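You operate a simulated robot arm through the tools that you are given. There is no shell and no other tool. Be economical: measure what you need, move in short steps, check, and stop when the job is done.

The job below is to be done with a simulated robot arm. You get a single attempt, and the scene is never put back.

TASK
Put the dish cloth and the tin marked "sugar" from the counter by the doorway in the big bowl.
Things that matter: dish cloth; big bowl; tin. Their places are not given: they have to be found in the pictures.

It is judged by the outcome, as a careful person would: the job done as asked, and still so three seconds after it is handed in. It fails if anything else is knocked over, pushed out of place, dropped, spilled or broken.

THE ROBOT
A 7-joint arm with a two-finger parallel gripper, fixed in place. Base frame: the origin is at the foot of the arm, x ahead of it, y to its left, z up; the work surface is at about z = 0.84. Readings come in m, rad, newtons and seconds.
With the tool pointing down near the work surface it reaches from about 0.3 to 0.7 m from the base axis. Its first joint turns from -1.152 to 1.152 rad. Payload 1.57 kg.
The TCP is the grasp point between the finger pads, 0.03 m short of the fingertips. In the tool frame z runs along the fingers and y along their closing line. Largest opening 0.11 m; finger width 0.024, thickness 0.012; the body of the gripper, 0.048 by 0.112 m, starts 0.078 m behind the TCP.
Orientation is that of the tool frame in the base frame, as [roll, pitch, yaw] about the fixed x, y, z axes, in that order (R = Rz(yaw) Ry(pitch) Rx(roll)). With the fingers straight down and closing along the base's y, the tool's x points along the base's -x, its y along +y and its z along -z.

THE INTERFACE
- The arm moves only by the tool apply_moves. Its argument "increments" is text: rows parted by semicolons, each of 7 numbers parted by spaces: the shift along the tool's x, y, z in m, then the turn, a rotation vector about the tool's x, y, z in rad, then the opening, from 0 (shut) to 1 (fully open). In form: x y z wx wy wz jaw; .... A call has 1 to 10 rows; each row is the pose to reach, as a shift and turn from the pose commanded when the call began, along the tool's axes at that moment. Each row takes 0.2 s and may step no farther than 0.05 m and 0.15 rad from the row before; otherwise, or with a gripper value out of range, the whole call is refused. A pose out of reach is approached as far as the arm can. The call stops where the force on the tool passes 40 N (or 10 N more than at its start, if that is more) or the arm is blocked; 0.2 s more then pass. Each finger travels about 0.108 m/s and halts on what it meets, pressing with about 39 N; the grip force reading is that of the motor and also rises with nothing between the fingers. The clock runs only during rows and for 0.2 s after the last one: add rows that repeat a pose to give the fingers time. The reply holds the time, the measured pose of the TCP, the force on the tool along the base axes, the opening and the grip force, in the units named above and with some noise.
- Cameras (640 x 400 px; columns grow to the right, rows downward): "scene" is fixed at [0.1648, -0.3996, 1.3706]; the picture's right is [0.68, -0.73, 0.00], its down [-0.52, -0.48, -0.71] and it looks along [0.52, 0.48, -0.71] (base axes); focal length 314 px, centre (320, 200). "wrist" rides on the gripper at [-0.036, 0, -0.08] in the tool frame; the picture's right is [0.00, -1.00, 0.00], its down [0.97, 0.00, -0.24] and it looks along [0.24, 0.00, 0.97] (tool axes); focal length 218 px, centre (320, 200).
- get_image(camera): a new picture of that camera. It takes no simulated time.
- measure_at(camera, pixels): for up to 12 pixels [column, row] of the newest picture of that camera ("zoom" is the newest enlarged one), the place [x, y, z] in the base frame of the surface seen there, good to about 0.002 m, but the place of the scene camera against the robot may be out by one fixed shift of up to 0.025 m in any direction. It takes no simulated time.
- inspect(camera, box): a new picture of the part [left, top, right, bottom] of that camera's present view, enlarged. It takes no simulated time.
- sign_off(): hands the job in; it is judged then, once.

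Work in short steps. Measure before you move; look again where a grasp or a placing could have gone wrong, and mend it. You have 60 turns and 26 pictures in all, those below and enlarged ones among them. Open the gripper and draw the arm clear of the work before you hand the job in, unless the task says otherwise; then end with one line.

The tools are called after "Request:" as a command line: name --argument value ..., lists and objects as JSON in quotes. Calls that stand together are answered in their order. apply_moves: Moves the arm, as the interface text tells. Its arguments: {"type":"object","properties":{"increments":{"type":"string"}},"required":["increments"]} The other tools are called the same way: get_image (camera) takes a picture; measure_at (camera, pixels) gives the place of the surface under pixels of a picture; inspect (camera, box) takes an enlarged picture of a part of a camera's view; sign_off () hands the job in.

At the start:

```text
time_s: 0.0
position: [0.4206, -0.1545, 1.1217]
orientation: [-3.141, 0.001, 3.141]
force: [0.1, 0.5, -0.3]
width: 0.1102
grasp_force: 0.0
```

scene: 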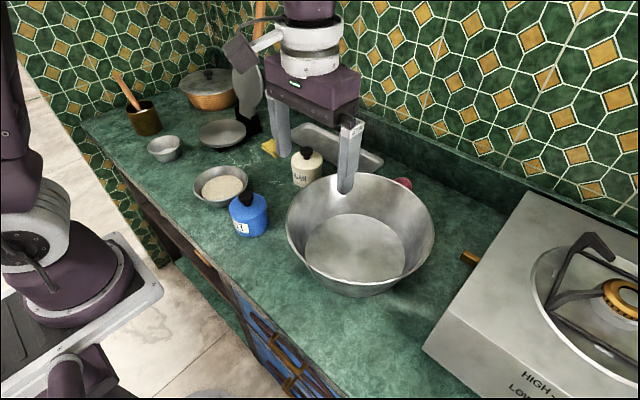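
wrist: 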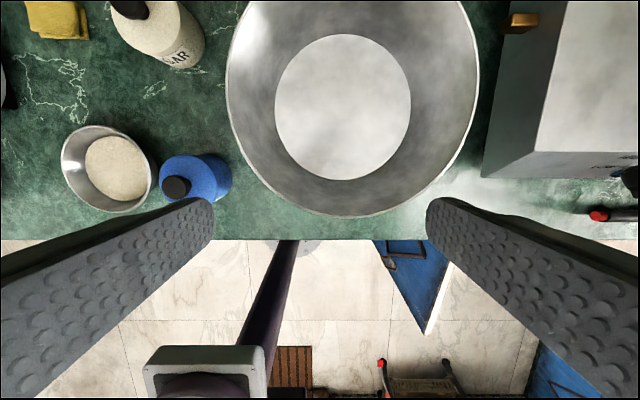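

The cream tin near scene (306,165) reads "..AR" in the wrist view, and something yellow sits near (270,147), probably the cloth. I enlarge both to confirm.

Request:
inspect --camera "scene" --box '[180, 100, 340, 250]'

Request:
inspect --camera "wrist" --box '[0, 0, 240, 220]'

Request:
measure_at --camera "wrist" --pixels '[[40, 25], [75, 15], [60, 35], [130, 8], [170, 40], [195, 40], [340, 110], [240, 30], [465, 50], [340, 215], [175, 187], [220, 60]]'

Request:
measure_at --camera "scene" --pixels '[[270, 147], [307, 152], [306, 170], [306, 185], [350, 245], [288, 225], [433, 225], [350, 290], [370, 178], [248, 198], [248, 225], [265, 155]]'

```text
2.67 times, centred on (260, 175) of scene
```

zoom: 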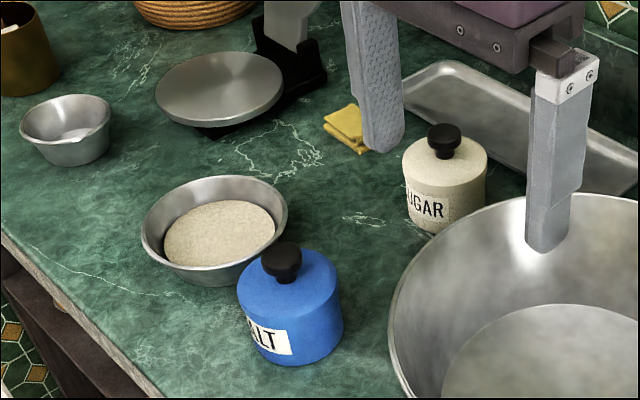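

```text
1.82 times, centred on (120, 110) of wrist
```

zoom: 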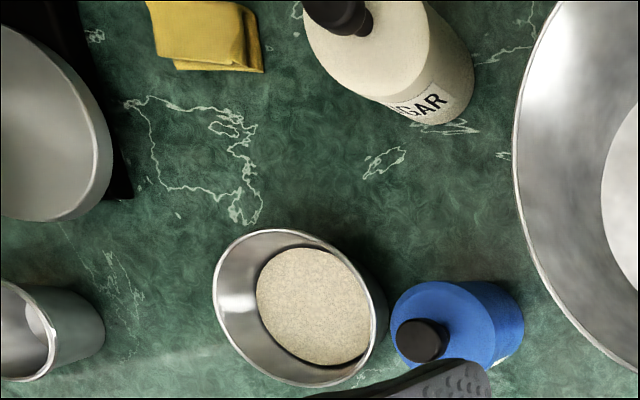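

```text
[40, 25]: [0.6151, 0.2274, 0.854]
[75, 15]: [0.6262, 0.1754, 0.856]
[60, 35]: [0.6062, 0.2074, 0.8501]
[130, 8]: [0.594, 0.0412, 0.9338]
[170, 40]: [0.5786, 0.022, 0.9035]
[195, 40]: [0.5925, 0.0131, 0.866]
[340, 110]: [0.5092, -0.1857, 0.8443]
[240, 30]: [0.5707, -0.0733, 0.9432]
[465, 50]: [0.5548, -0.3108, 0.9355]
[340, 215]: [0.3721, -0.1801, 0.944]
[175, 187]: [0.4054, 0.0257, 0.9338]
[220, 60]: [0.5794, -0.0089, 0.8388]
```

```text
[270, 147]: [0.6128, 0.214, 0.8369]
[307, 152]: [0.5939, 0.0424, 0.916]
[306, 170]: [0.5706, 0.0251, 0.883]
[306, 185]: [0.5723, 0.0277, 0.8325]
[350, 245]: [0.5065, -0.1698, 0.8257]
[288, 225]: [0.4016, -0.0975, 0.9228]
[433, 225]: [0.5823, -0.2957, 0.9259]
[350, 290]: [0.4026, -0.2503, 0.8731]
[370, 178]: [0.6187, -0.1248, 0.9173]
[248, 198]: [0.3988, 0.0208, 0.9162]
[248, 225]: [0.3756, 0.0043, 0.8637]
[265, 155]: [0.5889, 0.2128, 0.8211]
```

The sugar tin is at about (0.595, 0.04), with its top near 0.93. The yellow folded cloth is at about (0.615, 0.21), and the bowl centre is about (0.507, -0.19) with its rim at 0.944. I move over toward the cloth at height for a better view.

Request:
apply_moves --increments "0 0.05 0 0 0 0 1; -0.01 0.1 0 0 0 0 1; -0.03 0.149 0 0 0 0 1; -0.05 0.19 0 0 0 0 1; -0.07 0.23 0 0 0 0 1; -0.09 0.27 0 0 0 0 1; -0.1 0.31 0 0 0 0 1; -0.1 0.34 0 0 0 0 1; -0.1 0.34 0 0 0 0 1"

Request:
get_image --camera "wrist"

Request:
get_image --camera "scene"

```text
refused: row 2 steps farther than a row can; nothing moved
```

```text
21 pictures are left
```

wrist: 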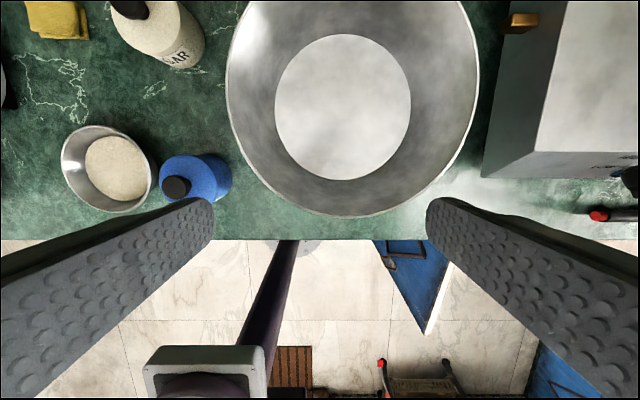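

```text
20 pictures are left
```

scene: 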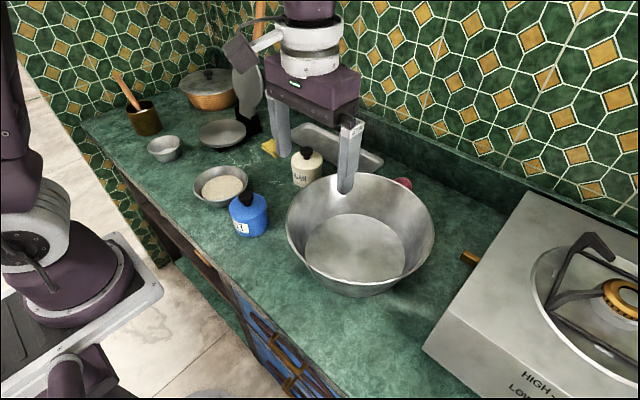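

The call was refused for a step over the 0.05 m limit and nothing moved, so I retry with smaller steps.

Request:
apply_moves --increments "0 0.045 0 0 0 0 1; -0.01 0.09 0 0 0 0 1; -0.03 0.13 0 0 0 0 1; -0.05 0.17 0 0 0 0 1; -0.07 0.21 0 0 0 0 1; -0.09 0.25 0 0 0 0 1; -0.1 0.29 0 0 0 0 1; -0.1 0.33 0 0 0 0 1; -0.1 0.34 0 0 0 0 1"

Request:
get_image --camera "wrist"

```text
time_s: 2.0
position: [0.5181, 0.1837, 1.1216]
orientation: [3.14, 0.0, -3.142]
force: [-0.8, -0.1, -0.4]
width: 0.11
grasp_force: 0.1
```

```text
19 pictures are left
```

wrist: 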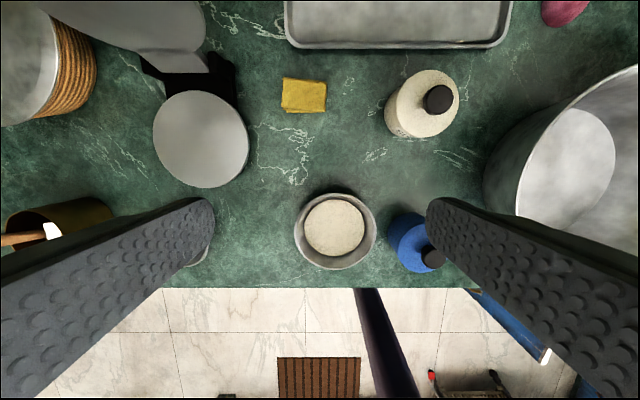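

The cloth is centred at wrist (303,95), between the scale pan at (200,140) and the tin at (425,100). I measure its corners, the neighbours and the tin.

Request:
measure_at --camera "wrist" --pixels '[[284, 79], [325, 83], [282, 109], [324, 111], [303, 95], [303, 45], [247, 130], [232, 80], [180, 30], [403, 105], [440, 98], [425, 130]]'

Request:
inspect --camera "wrist" --box '[220, 30, 480, 190]'

```text
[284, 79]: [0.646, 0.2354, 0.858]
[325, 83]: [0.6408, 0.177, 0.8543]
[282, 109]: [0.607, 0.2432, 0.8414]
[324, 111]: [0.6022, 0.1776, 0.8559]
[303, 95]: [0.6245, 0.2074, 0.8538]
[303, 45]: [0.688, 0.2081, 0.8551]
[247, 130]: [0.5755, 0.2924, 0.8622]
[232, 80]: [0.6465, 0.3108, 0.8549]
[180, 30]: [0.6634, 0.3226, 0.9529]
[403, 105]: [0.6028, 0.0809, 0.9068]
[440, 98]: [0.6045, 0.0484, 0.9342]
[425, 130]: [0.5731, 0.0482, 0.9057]
```

```text
2.46 times, centred on (350, 110) of wrist
```

zoom: 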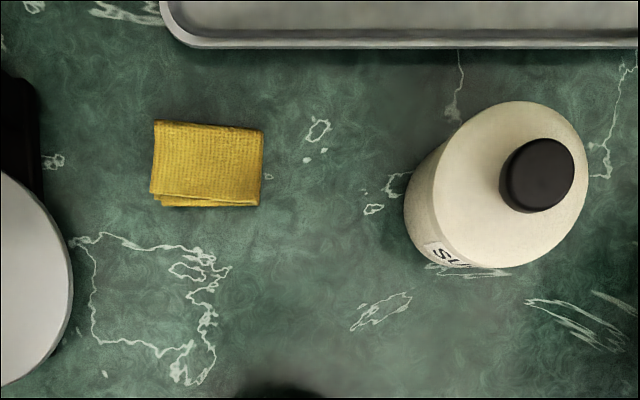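

The cloth spans about x 0.604–0.647 and y 0.177–0.240, with its top near 0.856, so I close along y. First I check the scale dial for height clearance.

Request:
measure_at --camera "wrist" --pixels '[[203, 40], [204, 10], [190, 50], [100, 5], [60, 5], [150, 45], [210, 65], [444, 98], [423, 72], [458, 100], [320, 150], [350, 40]]'

Request:
get_image --camera "scene"

Request:
measure_at --camera "scene" --pixels '[[245, 60], [258, 20], [238, 70], [245, 105], [250, 90]]'

```text
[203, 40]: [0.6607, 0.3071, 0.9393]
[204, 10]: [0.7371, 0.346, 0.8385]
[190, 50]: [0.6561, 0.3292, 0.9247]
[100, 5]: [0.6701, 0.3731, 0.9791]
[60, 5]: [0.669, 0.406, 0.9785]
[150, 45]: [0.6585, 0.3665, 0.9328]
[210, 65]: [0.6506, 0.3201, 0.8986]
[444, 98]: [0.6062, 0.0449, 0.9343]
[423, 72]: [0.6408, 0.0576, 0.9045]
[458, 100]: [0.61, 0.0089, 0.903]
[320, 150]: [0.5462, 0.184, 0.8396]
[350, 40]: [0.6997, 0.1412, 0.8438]
```

```text
17 pictures are left
```

scene: 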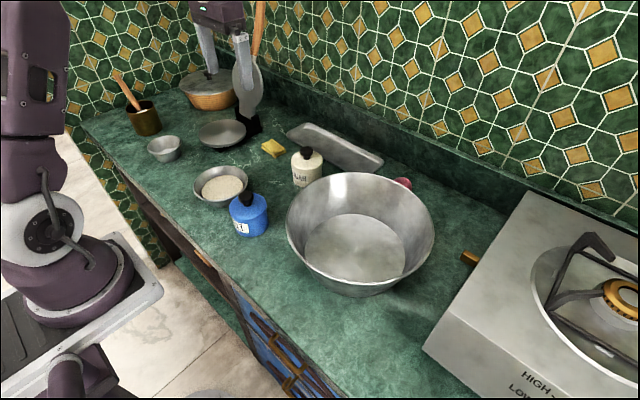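

```text
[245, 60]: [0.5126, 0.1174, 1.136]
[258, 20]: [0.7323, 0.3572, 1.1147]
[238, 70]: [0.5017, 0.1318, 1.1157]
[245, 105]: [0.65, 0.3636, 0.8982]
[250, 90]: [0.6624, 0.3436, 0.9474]
```

The dial's near edge is at y≈0.305 and a slightly narrowed gripper reaches only to y≈0.27, so it clears. I go above the cloth and then partway down.

Request:
apply_moves --increments "-0.04 0.01 0 0 0 0 0.85; -0.08 0.023 0 0 0 0 0.85; -0.107 0.023 0.02 0 0 0 0.85; -0.107 0.023 0.065 0 0 0 0.85; -0.107 0.023 0.11 0 0 0 0.85; -0.107 0.023 0.15 0 0 0 0.85; -0.107 0.023 0.18 0 0 0 0.85; -0.107 0.023 0.2 0 0 0 0.85; -0.107 0.023 0.2 0 0 0 0.85"

Request:
get_image --camera "wrist"

```text
time_s: 4.0
position: [0.6277, 0.2074, 0.9222]
orientation: [3.141, -0.001, -3.141]
force: [-0.1, -0.3, 0.7]
width: 0.0935
grasp_force: 0.1
out of reach, approached as far as the arm can: row 3
```

```text
16 pictures are left
```

wrist: 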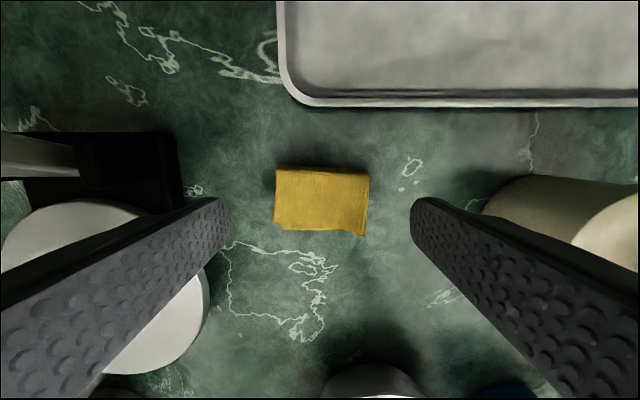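

The cloth is centred between the fingers at (321,200). I lower to TCP z≈0.872 and close.

Request:
apply_moves --increments "0.002 0 0.025 0 0 0 0.85; 0.002 0 0.04 0 0 0 0.85; 0.002 0 0.05 0 0 0 0.85; 0.002 0 0.05 0 0 0 0.6; 0.002 0 0.05 0 0 0 0.3; 0.002 0 0.05 0 0 0 0.1; 0.002 0 0.05 0 0 0 0.1"

Request:
get_image --camera "wrist"

```text
time_s: 5.6
position: [0.6252, 0.2094, 0.8738]
orientation: [-3.141, 0.002, -3.141]
force: [0.1, -0.2, 0.6]
width: 0.0612
grasp_force: 39.6
```

```text
15 pictures are left
```

wrist: 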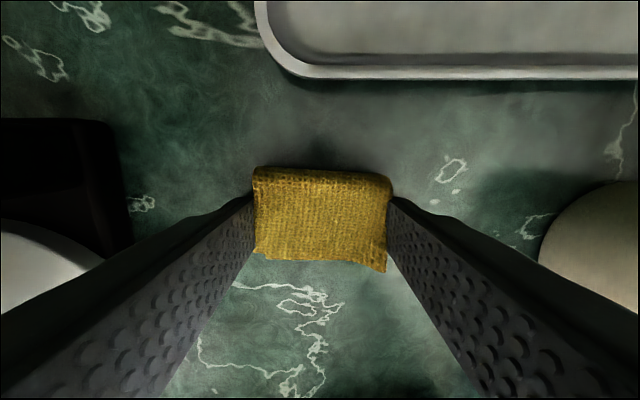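

The cloth is held (width 0.061, 39.6 N). I lift straight up, then draw back as I rise.

Request:
apply_moves --increments "0 0 -0.03 0 0 0 0.1; 0 0 -0.07 0 0 0 0.1; 0.01 0 -0.115 0 0 0 0.1; 0.03 0 -0.155 0 0 0 0.1; 0.05 0 -0.19 0 0 0 0.1; 0.08 -0.02 -0.19 0 0 0 0.1; 0.11 -0.05 -0.19 0 0 0 0.1; 0.11 -0.09 -0.19 0 0 0 0.1; 0.11 -0.135 -0.19 0 0 0 0.1; 0.11 -0.18 -0.19 0 0 0 0.1"

Request:
apply_moves --increments "0 -0.045 0 0 0 0 0.1; 0 -0.09 0 0 0 0 0.1; 0 -0.135 0 0 0 0 0.1; 0 -0.174 0 0 0 0 0.1; 0 -0.174 0 0 0 0 0.1"

Request:
get_image --camera "wrist"

```text
time_s: 7.8
position: [0.5142, 0.0291, 1.0646]
orientation: [-3.14, 0.001, 3.141]
force: [0.0, 0.4, -0.5]
width: 0.0612
grasp_force: 39.1
```

```text
time_s: 9.0
position: [0.5128, -0.1473, 1.0623]
orientation: [3.141, 0.0, 3.141]
force: [0.7, -0.5, -0.1]
width: 0.0614
grasp_force: 39.0
```

```text
14 pictures are left
```

wrist: 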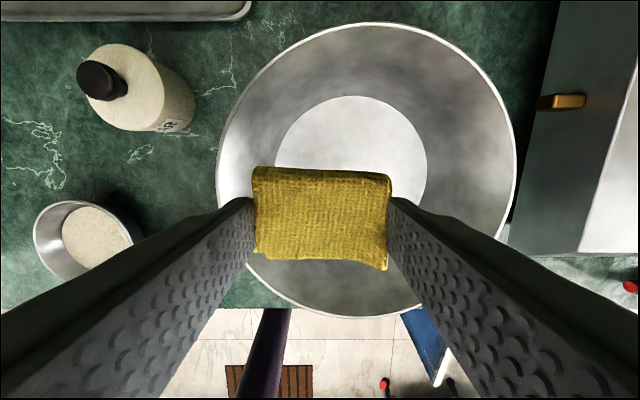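

The cloth is over the bowl. I measure the floor edges and rim to pick safe release spots.

Request:
measure_at --camera "wrist" --pixels '[[350, 98], [276, 150], [425, 150], [350, 150], [217, 150], [515, 150], [365, 25], [365, 315], [245, 150], [350, 60], [420, 190]]'

```text
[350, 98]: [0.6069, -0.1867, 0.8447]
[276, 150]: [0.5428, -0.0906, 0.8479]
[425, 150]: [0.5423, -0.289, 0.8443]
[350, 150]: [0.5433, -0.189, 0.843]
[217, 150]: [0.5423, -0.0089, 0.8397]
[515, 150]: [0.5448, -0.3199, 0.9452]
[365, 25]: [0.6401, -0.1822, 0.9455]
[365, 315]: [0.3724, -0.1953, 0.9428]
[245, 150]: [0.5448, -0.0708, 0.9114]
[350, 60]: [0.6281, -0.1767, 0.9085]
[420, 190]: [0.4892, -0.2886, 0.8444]
```

The bowl floor is z≈0.844, centred near (0.507, -0.19) with radius ≈0.10. I lower the cloth to just above the floor and open partway.

Request:
apply_moves --increments "0 0.003 0.045 0 0 0 0.1; 0 0.003 0.09 0 0 0 0.1; 0 0.003 0.13 0 0 0 0.1; 0 0.003 0.16 0 0 0 0.1; 0 0.003 0.179 0 0 0 0.1; 0 0.003 0.179 0 0 0 0.1; 0 0.003 0.179 0 0 0 0.74; 0 0.003 0.179 0 0 0 0.74"

Request:
apply_moves --increments "0 0 -0.04 0 0 0 0.74; 0 0 -0.085 0 0 0 0.74; 0 0 -0.13 0 0 0 0.74; 0 0 -0.175 0 0 0 0.9; 0 0 -0.19 0 0 0 1; 0 0 -0.19 0 0 0 1"

Request:
get_image --camera "wrist"

```text
time_s: 10.8
position: [0.5162, -0.1429, 0.8833]
orientation: [-3.141, 0.0, 3.141]
force: [-0.8, -1.0, -0.1]
width: 0.0817
grasp_force: 0.0
```

```text
time_s: 12.2
position: [0.5145, -0.1438, 1.0737]
orientation: [3.141, 0.0, -3.141]
force: [0.8, 0.0, 0.1]
width: 0.1099
grasp_force: 0.1
```

```text
13 pictures are left
```

wrist: 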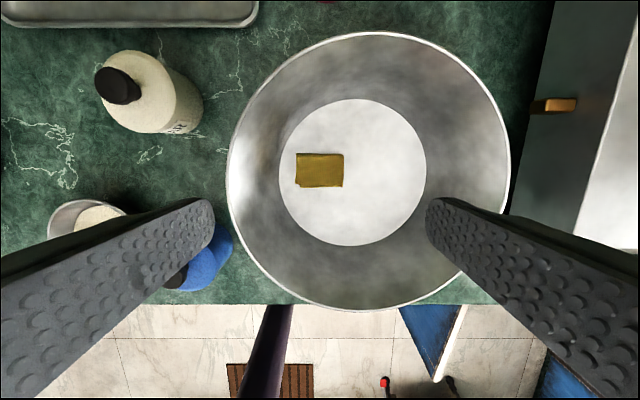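

The cloth lies flat on the bowl floor at (320,170). Next I move above the sugar tin at about (0.607, 0.045).

Request:
apply_moves --increments "0 0.04 0 0 0 0 1; -0.02 0.08 0 0 0 0 1; -0.045 0.12 0 0 0 0 1; -0.07 0.16 0 0 0 0 1; -0.09 0.189 0 0 0 0 1; -0.092 0.189 0.03 0 0 0 1; -0.092 0.189 0.03 0 0 0 1"

Request:
get_image --camera "wrist"

```text
time_s: 13.8
position: [0.6061, 0.046, 1.0429]
orientation: [-3.141, 0.0, 3.14]
force: [-0.2, 1.1, -0.2]
width: 0.1099
grasp_force: 0.0
```

```text
12 pictures are left
```

wrist: 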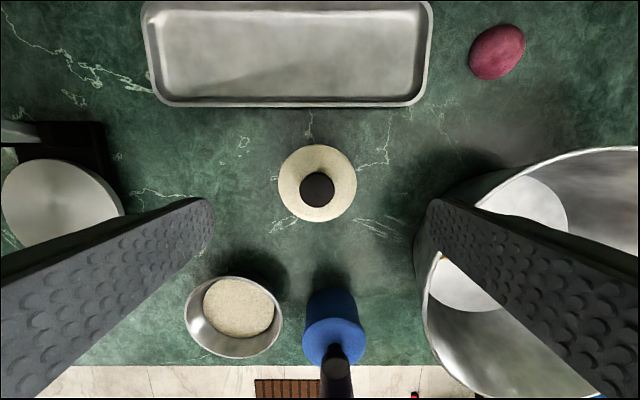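

Request:
measure_at --camera "wrist" --pixels '[[281, 180], [355, 180], [318, 147], [318, 218], [318, 190], [427, 260], [445, 215], [300, 170]]'

```text
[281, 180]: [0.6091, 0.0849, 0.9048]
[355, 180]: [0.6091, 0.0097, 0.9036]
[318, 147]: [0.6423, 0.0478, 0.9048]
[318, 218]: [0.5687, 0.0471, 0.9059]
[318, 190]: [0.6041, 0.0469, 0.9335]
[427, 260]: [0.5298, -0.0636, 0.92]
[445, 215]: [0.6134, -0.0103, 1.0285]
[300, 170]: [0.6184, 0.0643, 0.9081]
```

The tin is centred at (0.606, 0.047), about 0.075 wide, with its lid at 0.906 and knob at 0.934. I descend to TCP z≈0.883 so the pads meet the body, then close.

Request:
apply_moves --increments "0 0.001 0.045 0 0 0 1; 0 0.001 0.09 0 0 0 1; 0 0.001 0.13 0 0 0 1; 0 0.001 0.15 0 0 0 1; 0 0.001 0.16 0 0 0 1; 0 0.001 0.16 0 0 0 1; 0 0.001 0.16 0 0 0 0.75; 0 0.001 0.16 0 0 0 0.5; 0 0.001 0.16 0 0 0 0.4; 0 0.001 0.16 0 0 0 0.4"

Request:
get_image --camera "wrist"

```text
time_s: 16.0
position: [0.6069, 0.0469, 0.8831]
orientation: [-3.141, 0.001, -3.141]
force: [-0.6, 0.0, -1.1]
width: 0.0785
grasp_force: 39.3
```

```text
11 pictures are left
```

wrist: 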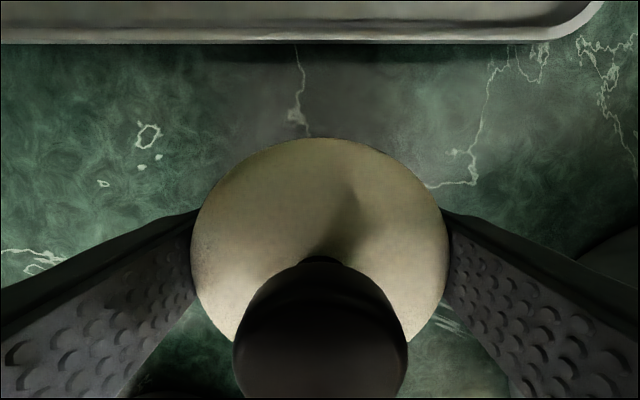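

The tin is gripped (width 0.0785, 39 N). I lift it straight up first and check the hold.

Request:
apply_moves --increments "0 0 -0.02 0 0 0 0.4; 0 0 -0.05 0 0 0 0.4; 0 0 -0.09 0 0 0 0.4; 0 0 -0.13 0 0 0 0.4; 0.01 0 -0.16 0 0 0 0.4; 0.03 0 -0.18 0 0 0 0.4; 0.03 0 -0.18 0 0 0 0.4"

Request:
get_image --camera "scene"

```text
time_s: 17.6
position: [0.5785, 0.0486, 1.0642]
orientation: [3.141, 0.0, -3.14]
force: [-0.3, 0.4, -2.9]
width: 0.0785
grasp_force: 38.7
```

```text
10 pictures are left
```

scene: 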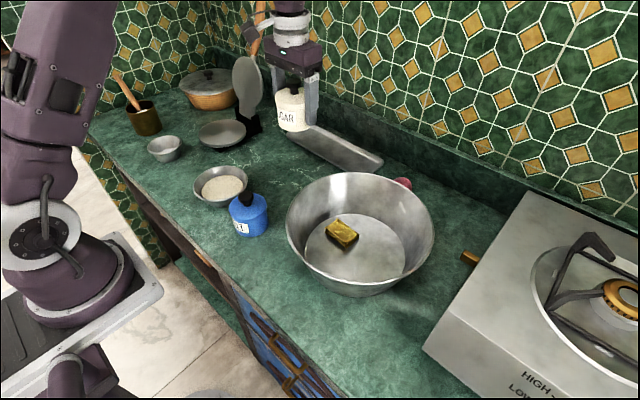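

The tin is firmly held above the counter (force -2.9 N) and the cloth sits in the bowl at (342,233). I carry the tin over the bowl's right half.

Request:
apply_moves --increments "0.02 -0.035 0 0 0 0 0.4; 0.04 -0.07 0 0 0 0 0.4; 0.06 -0.11 0 0 0 0 0.4; 0.075 -0.15 0 0 0 0 0.4; 0.075 -0.19 0 0 0 0 0.4; 0.075 -0.23 0 0 0 0 0.4; 0.075 -0.265 0 0 0 0 0.4; 0.075 -0.281 0 0 0 0 0.4; 0.075 -0.281 0 0 0 0 0.4"

Request:
get_image --camera "scene"

```text
time_s: 19.6
position: [0.5023, -0.2325, 1.0641]
orientation: [-3.14, 0.001, -3.141]
force: [0.3, 0.1, -3.2]
width: 0.0787
grasp_force: 38.8
```

```text
9 pictures are left
```

scene: 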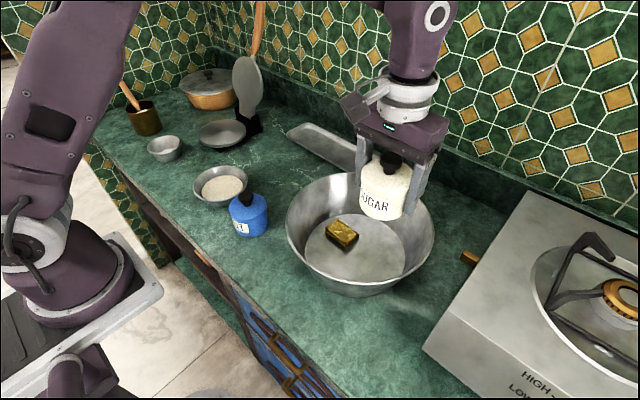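

The tin is over clear bowl floor. I lower it gently to about TCP 0.889, where its base should just touch.

Request:
apply_moves --increments "0 0.002 0.045 0 0 0 0.4; 0 0.002 0.09 0 0 0 0.4; 0 0.002 0.13 0 0 0 0.4; 0 0.002 0.155 0 0 0 0.4; 0 0.002 0.168 0 0 0 0.4; 0 0.002 0.174 0 0 0 0.4; 0 0.002 0.174 0 0 0 0.4"

Request:
get_image --camera "scene"

```text
time_s: 21.2
position: [0.5013, -0.2321, 0.8902]
orientation: [3.14, 0.001, 3.141]
force: [0.0, -0.4, -2.9]
width: 0.0786
grasp_force: 38.7
```

```text
8 pictures are left
```

scene: 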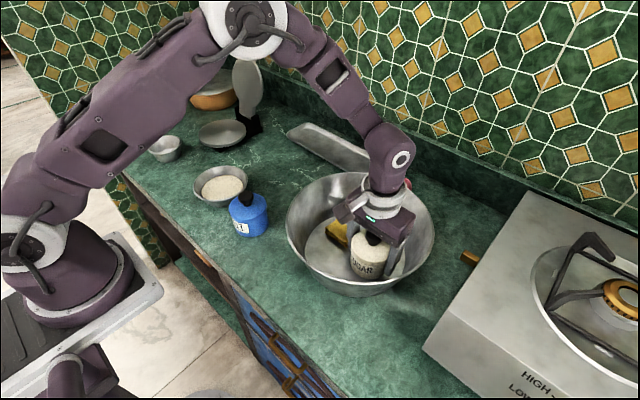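

The tin is a millimetre or two above the bowl floor, still carrying its weight (-2.9 N). I ease down 2 mm more, then open slightly.

Request:
apply_moves --increments "0 0 0.002 0 0 0 0.4; 0 0 0.002 0 0 0 0.4; 0 0 0.002 0 0 0 0.79; 0 0 0.002 0 0 0 0.79"

Request:
apply_moves --increments "0 0 -0.03 0 0 0 0.79; 0 0 -0.07 0 0 0 0.79; 0 0 -0.11 0 0 0 0.79; 0 0 -0.155 0 0 0 0.79; 0 0 -0.2 0 0 0 0.9; 0 0 -0.2 0 0 0 1"

Request:
get_image --camera "wrist"

```text
time_s: 22.2
position: [0.5011, -0.2303, 0.8874]
orientation: [3.141, 0.0, 3.141]
force: [0.5, -0.4, -0.3]
width: 0.0868
grasp_force: 0.1
```

```text
time_s: 23.6
position: [0.4994, -0.2337, 1.0878]
orientation: [-3.141, 0.002, -3.141]
force: [1.0, 0.3, 0.1]
width: 0.1101
grasp_force: 0.3
```

```text
7 pictures are left
```

wrist: 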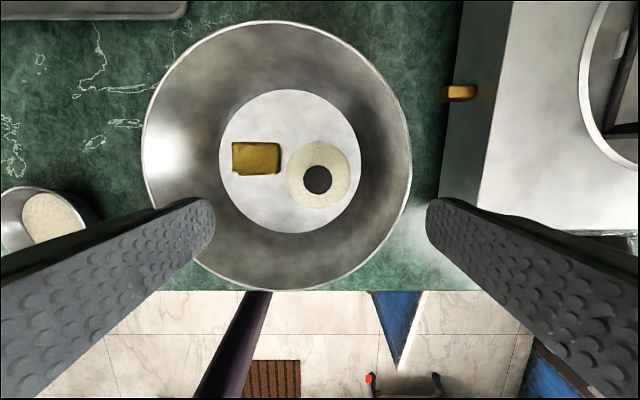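

Both items rest on the bowl floor, the cloth at (256,158) and the tin upright at (318,175). I rise a little, draw clear, and take a last scene picture.

Request:
apply_moves --increments "0.02 0.03 -0.03 0 0 0 1; 0.05 0.06 -0.05 0 0 0 1; 0.08 0.09 -0.06 0 0 0 1; 0.1 0.12 -0.06 0 0 0 1; 0.1 0.12 -0.06 0 0 0 1"

Request:
get_image --camera "scene"

```text
time_s: 24.8
position: [0.4002, -0.1146, 1.1477]
orientation: [3.14, 0.001, -3.141]
force: [0.5, 0.1, -0.3]
width: 0.1098
grasp_force: 0.0
```

```text
6 pictures are left
```

scene: 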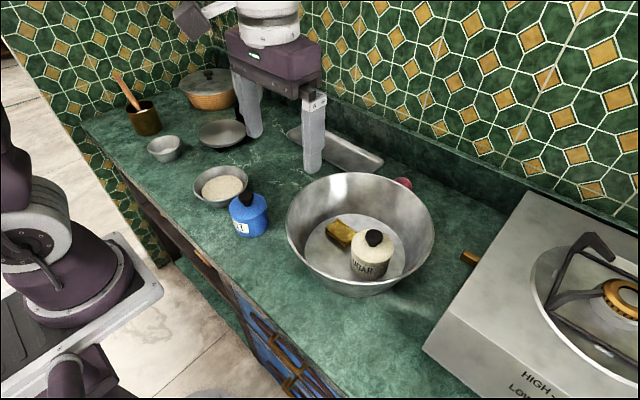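

The cloth (340,232) and the sugar tin (372,255) are in the bowl, nothing else has moved, and the arm is clear with the gripper open. I hand it in.

Request:
sign_off

```text
The job is handed in.
```

The dish cloth and the tin marked "sugar" are both in the big bowl, the tin standing upright, and in the last picture nothing else on the counter had moved.
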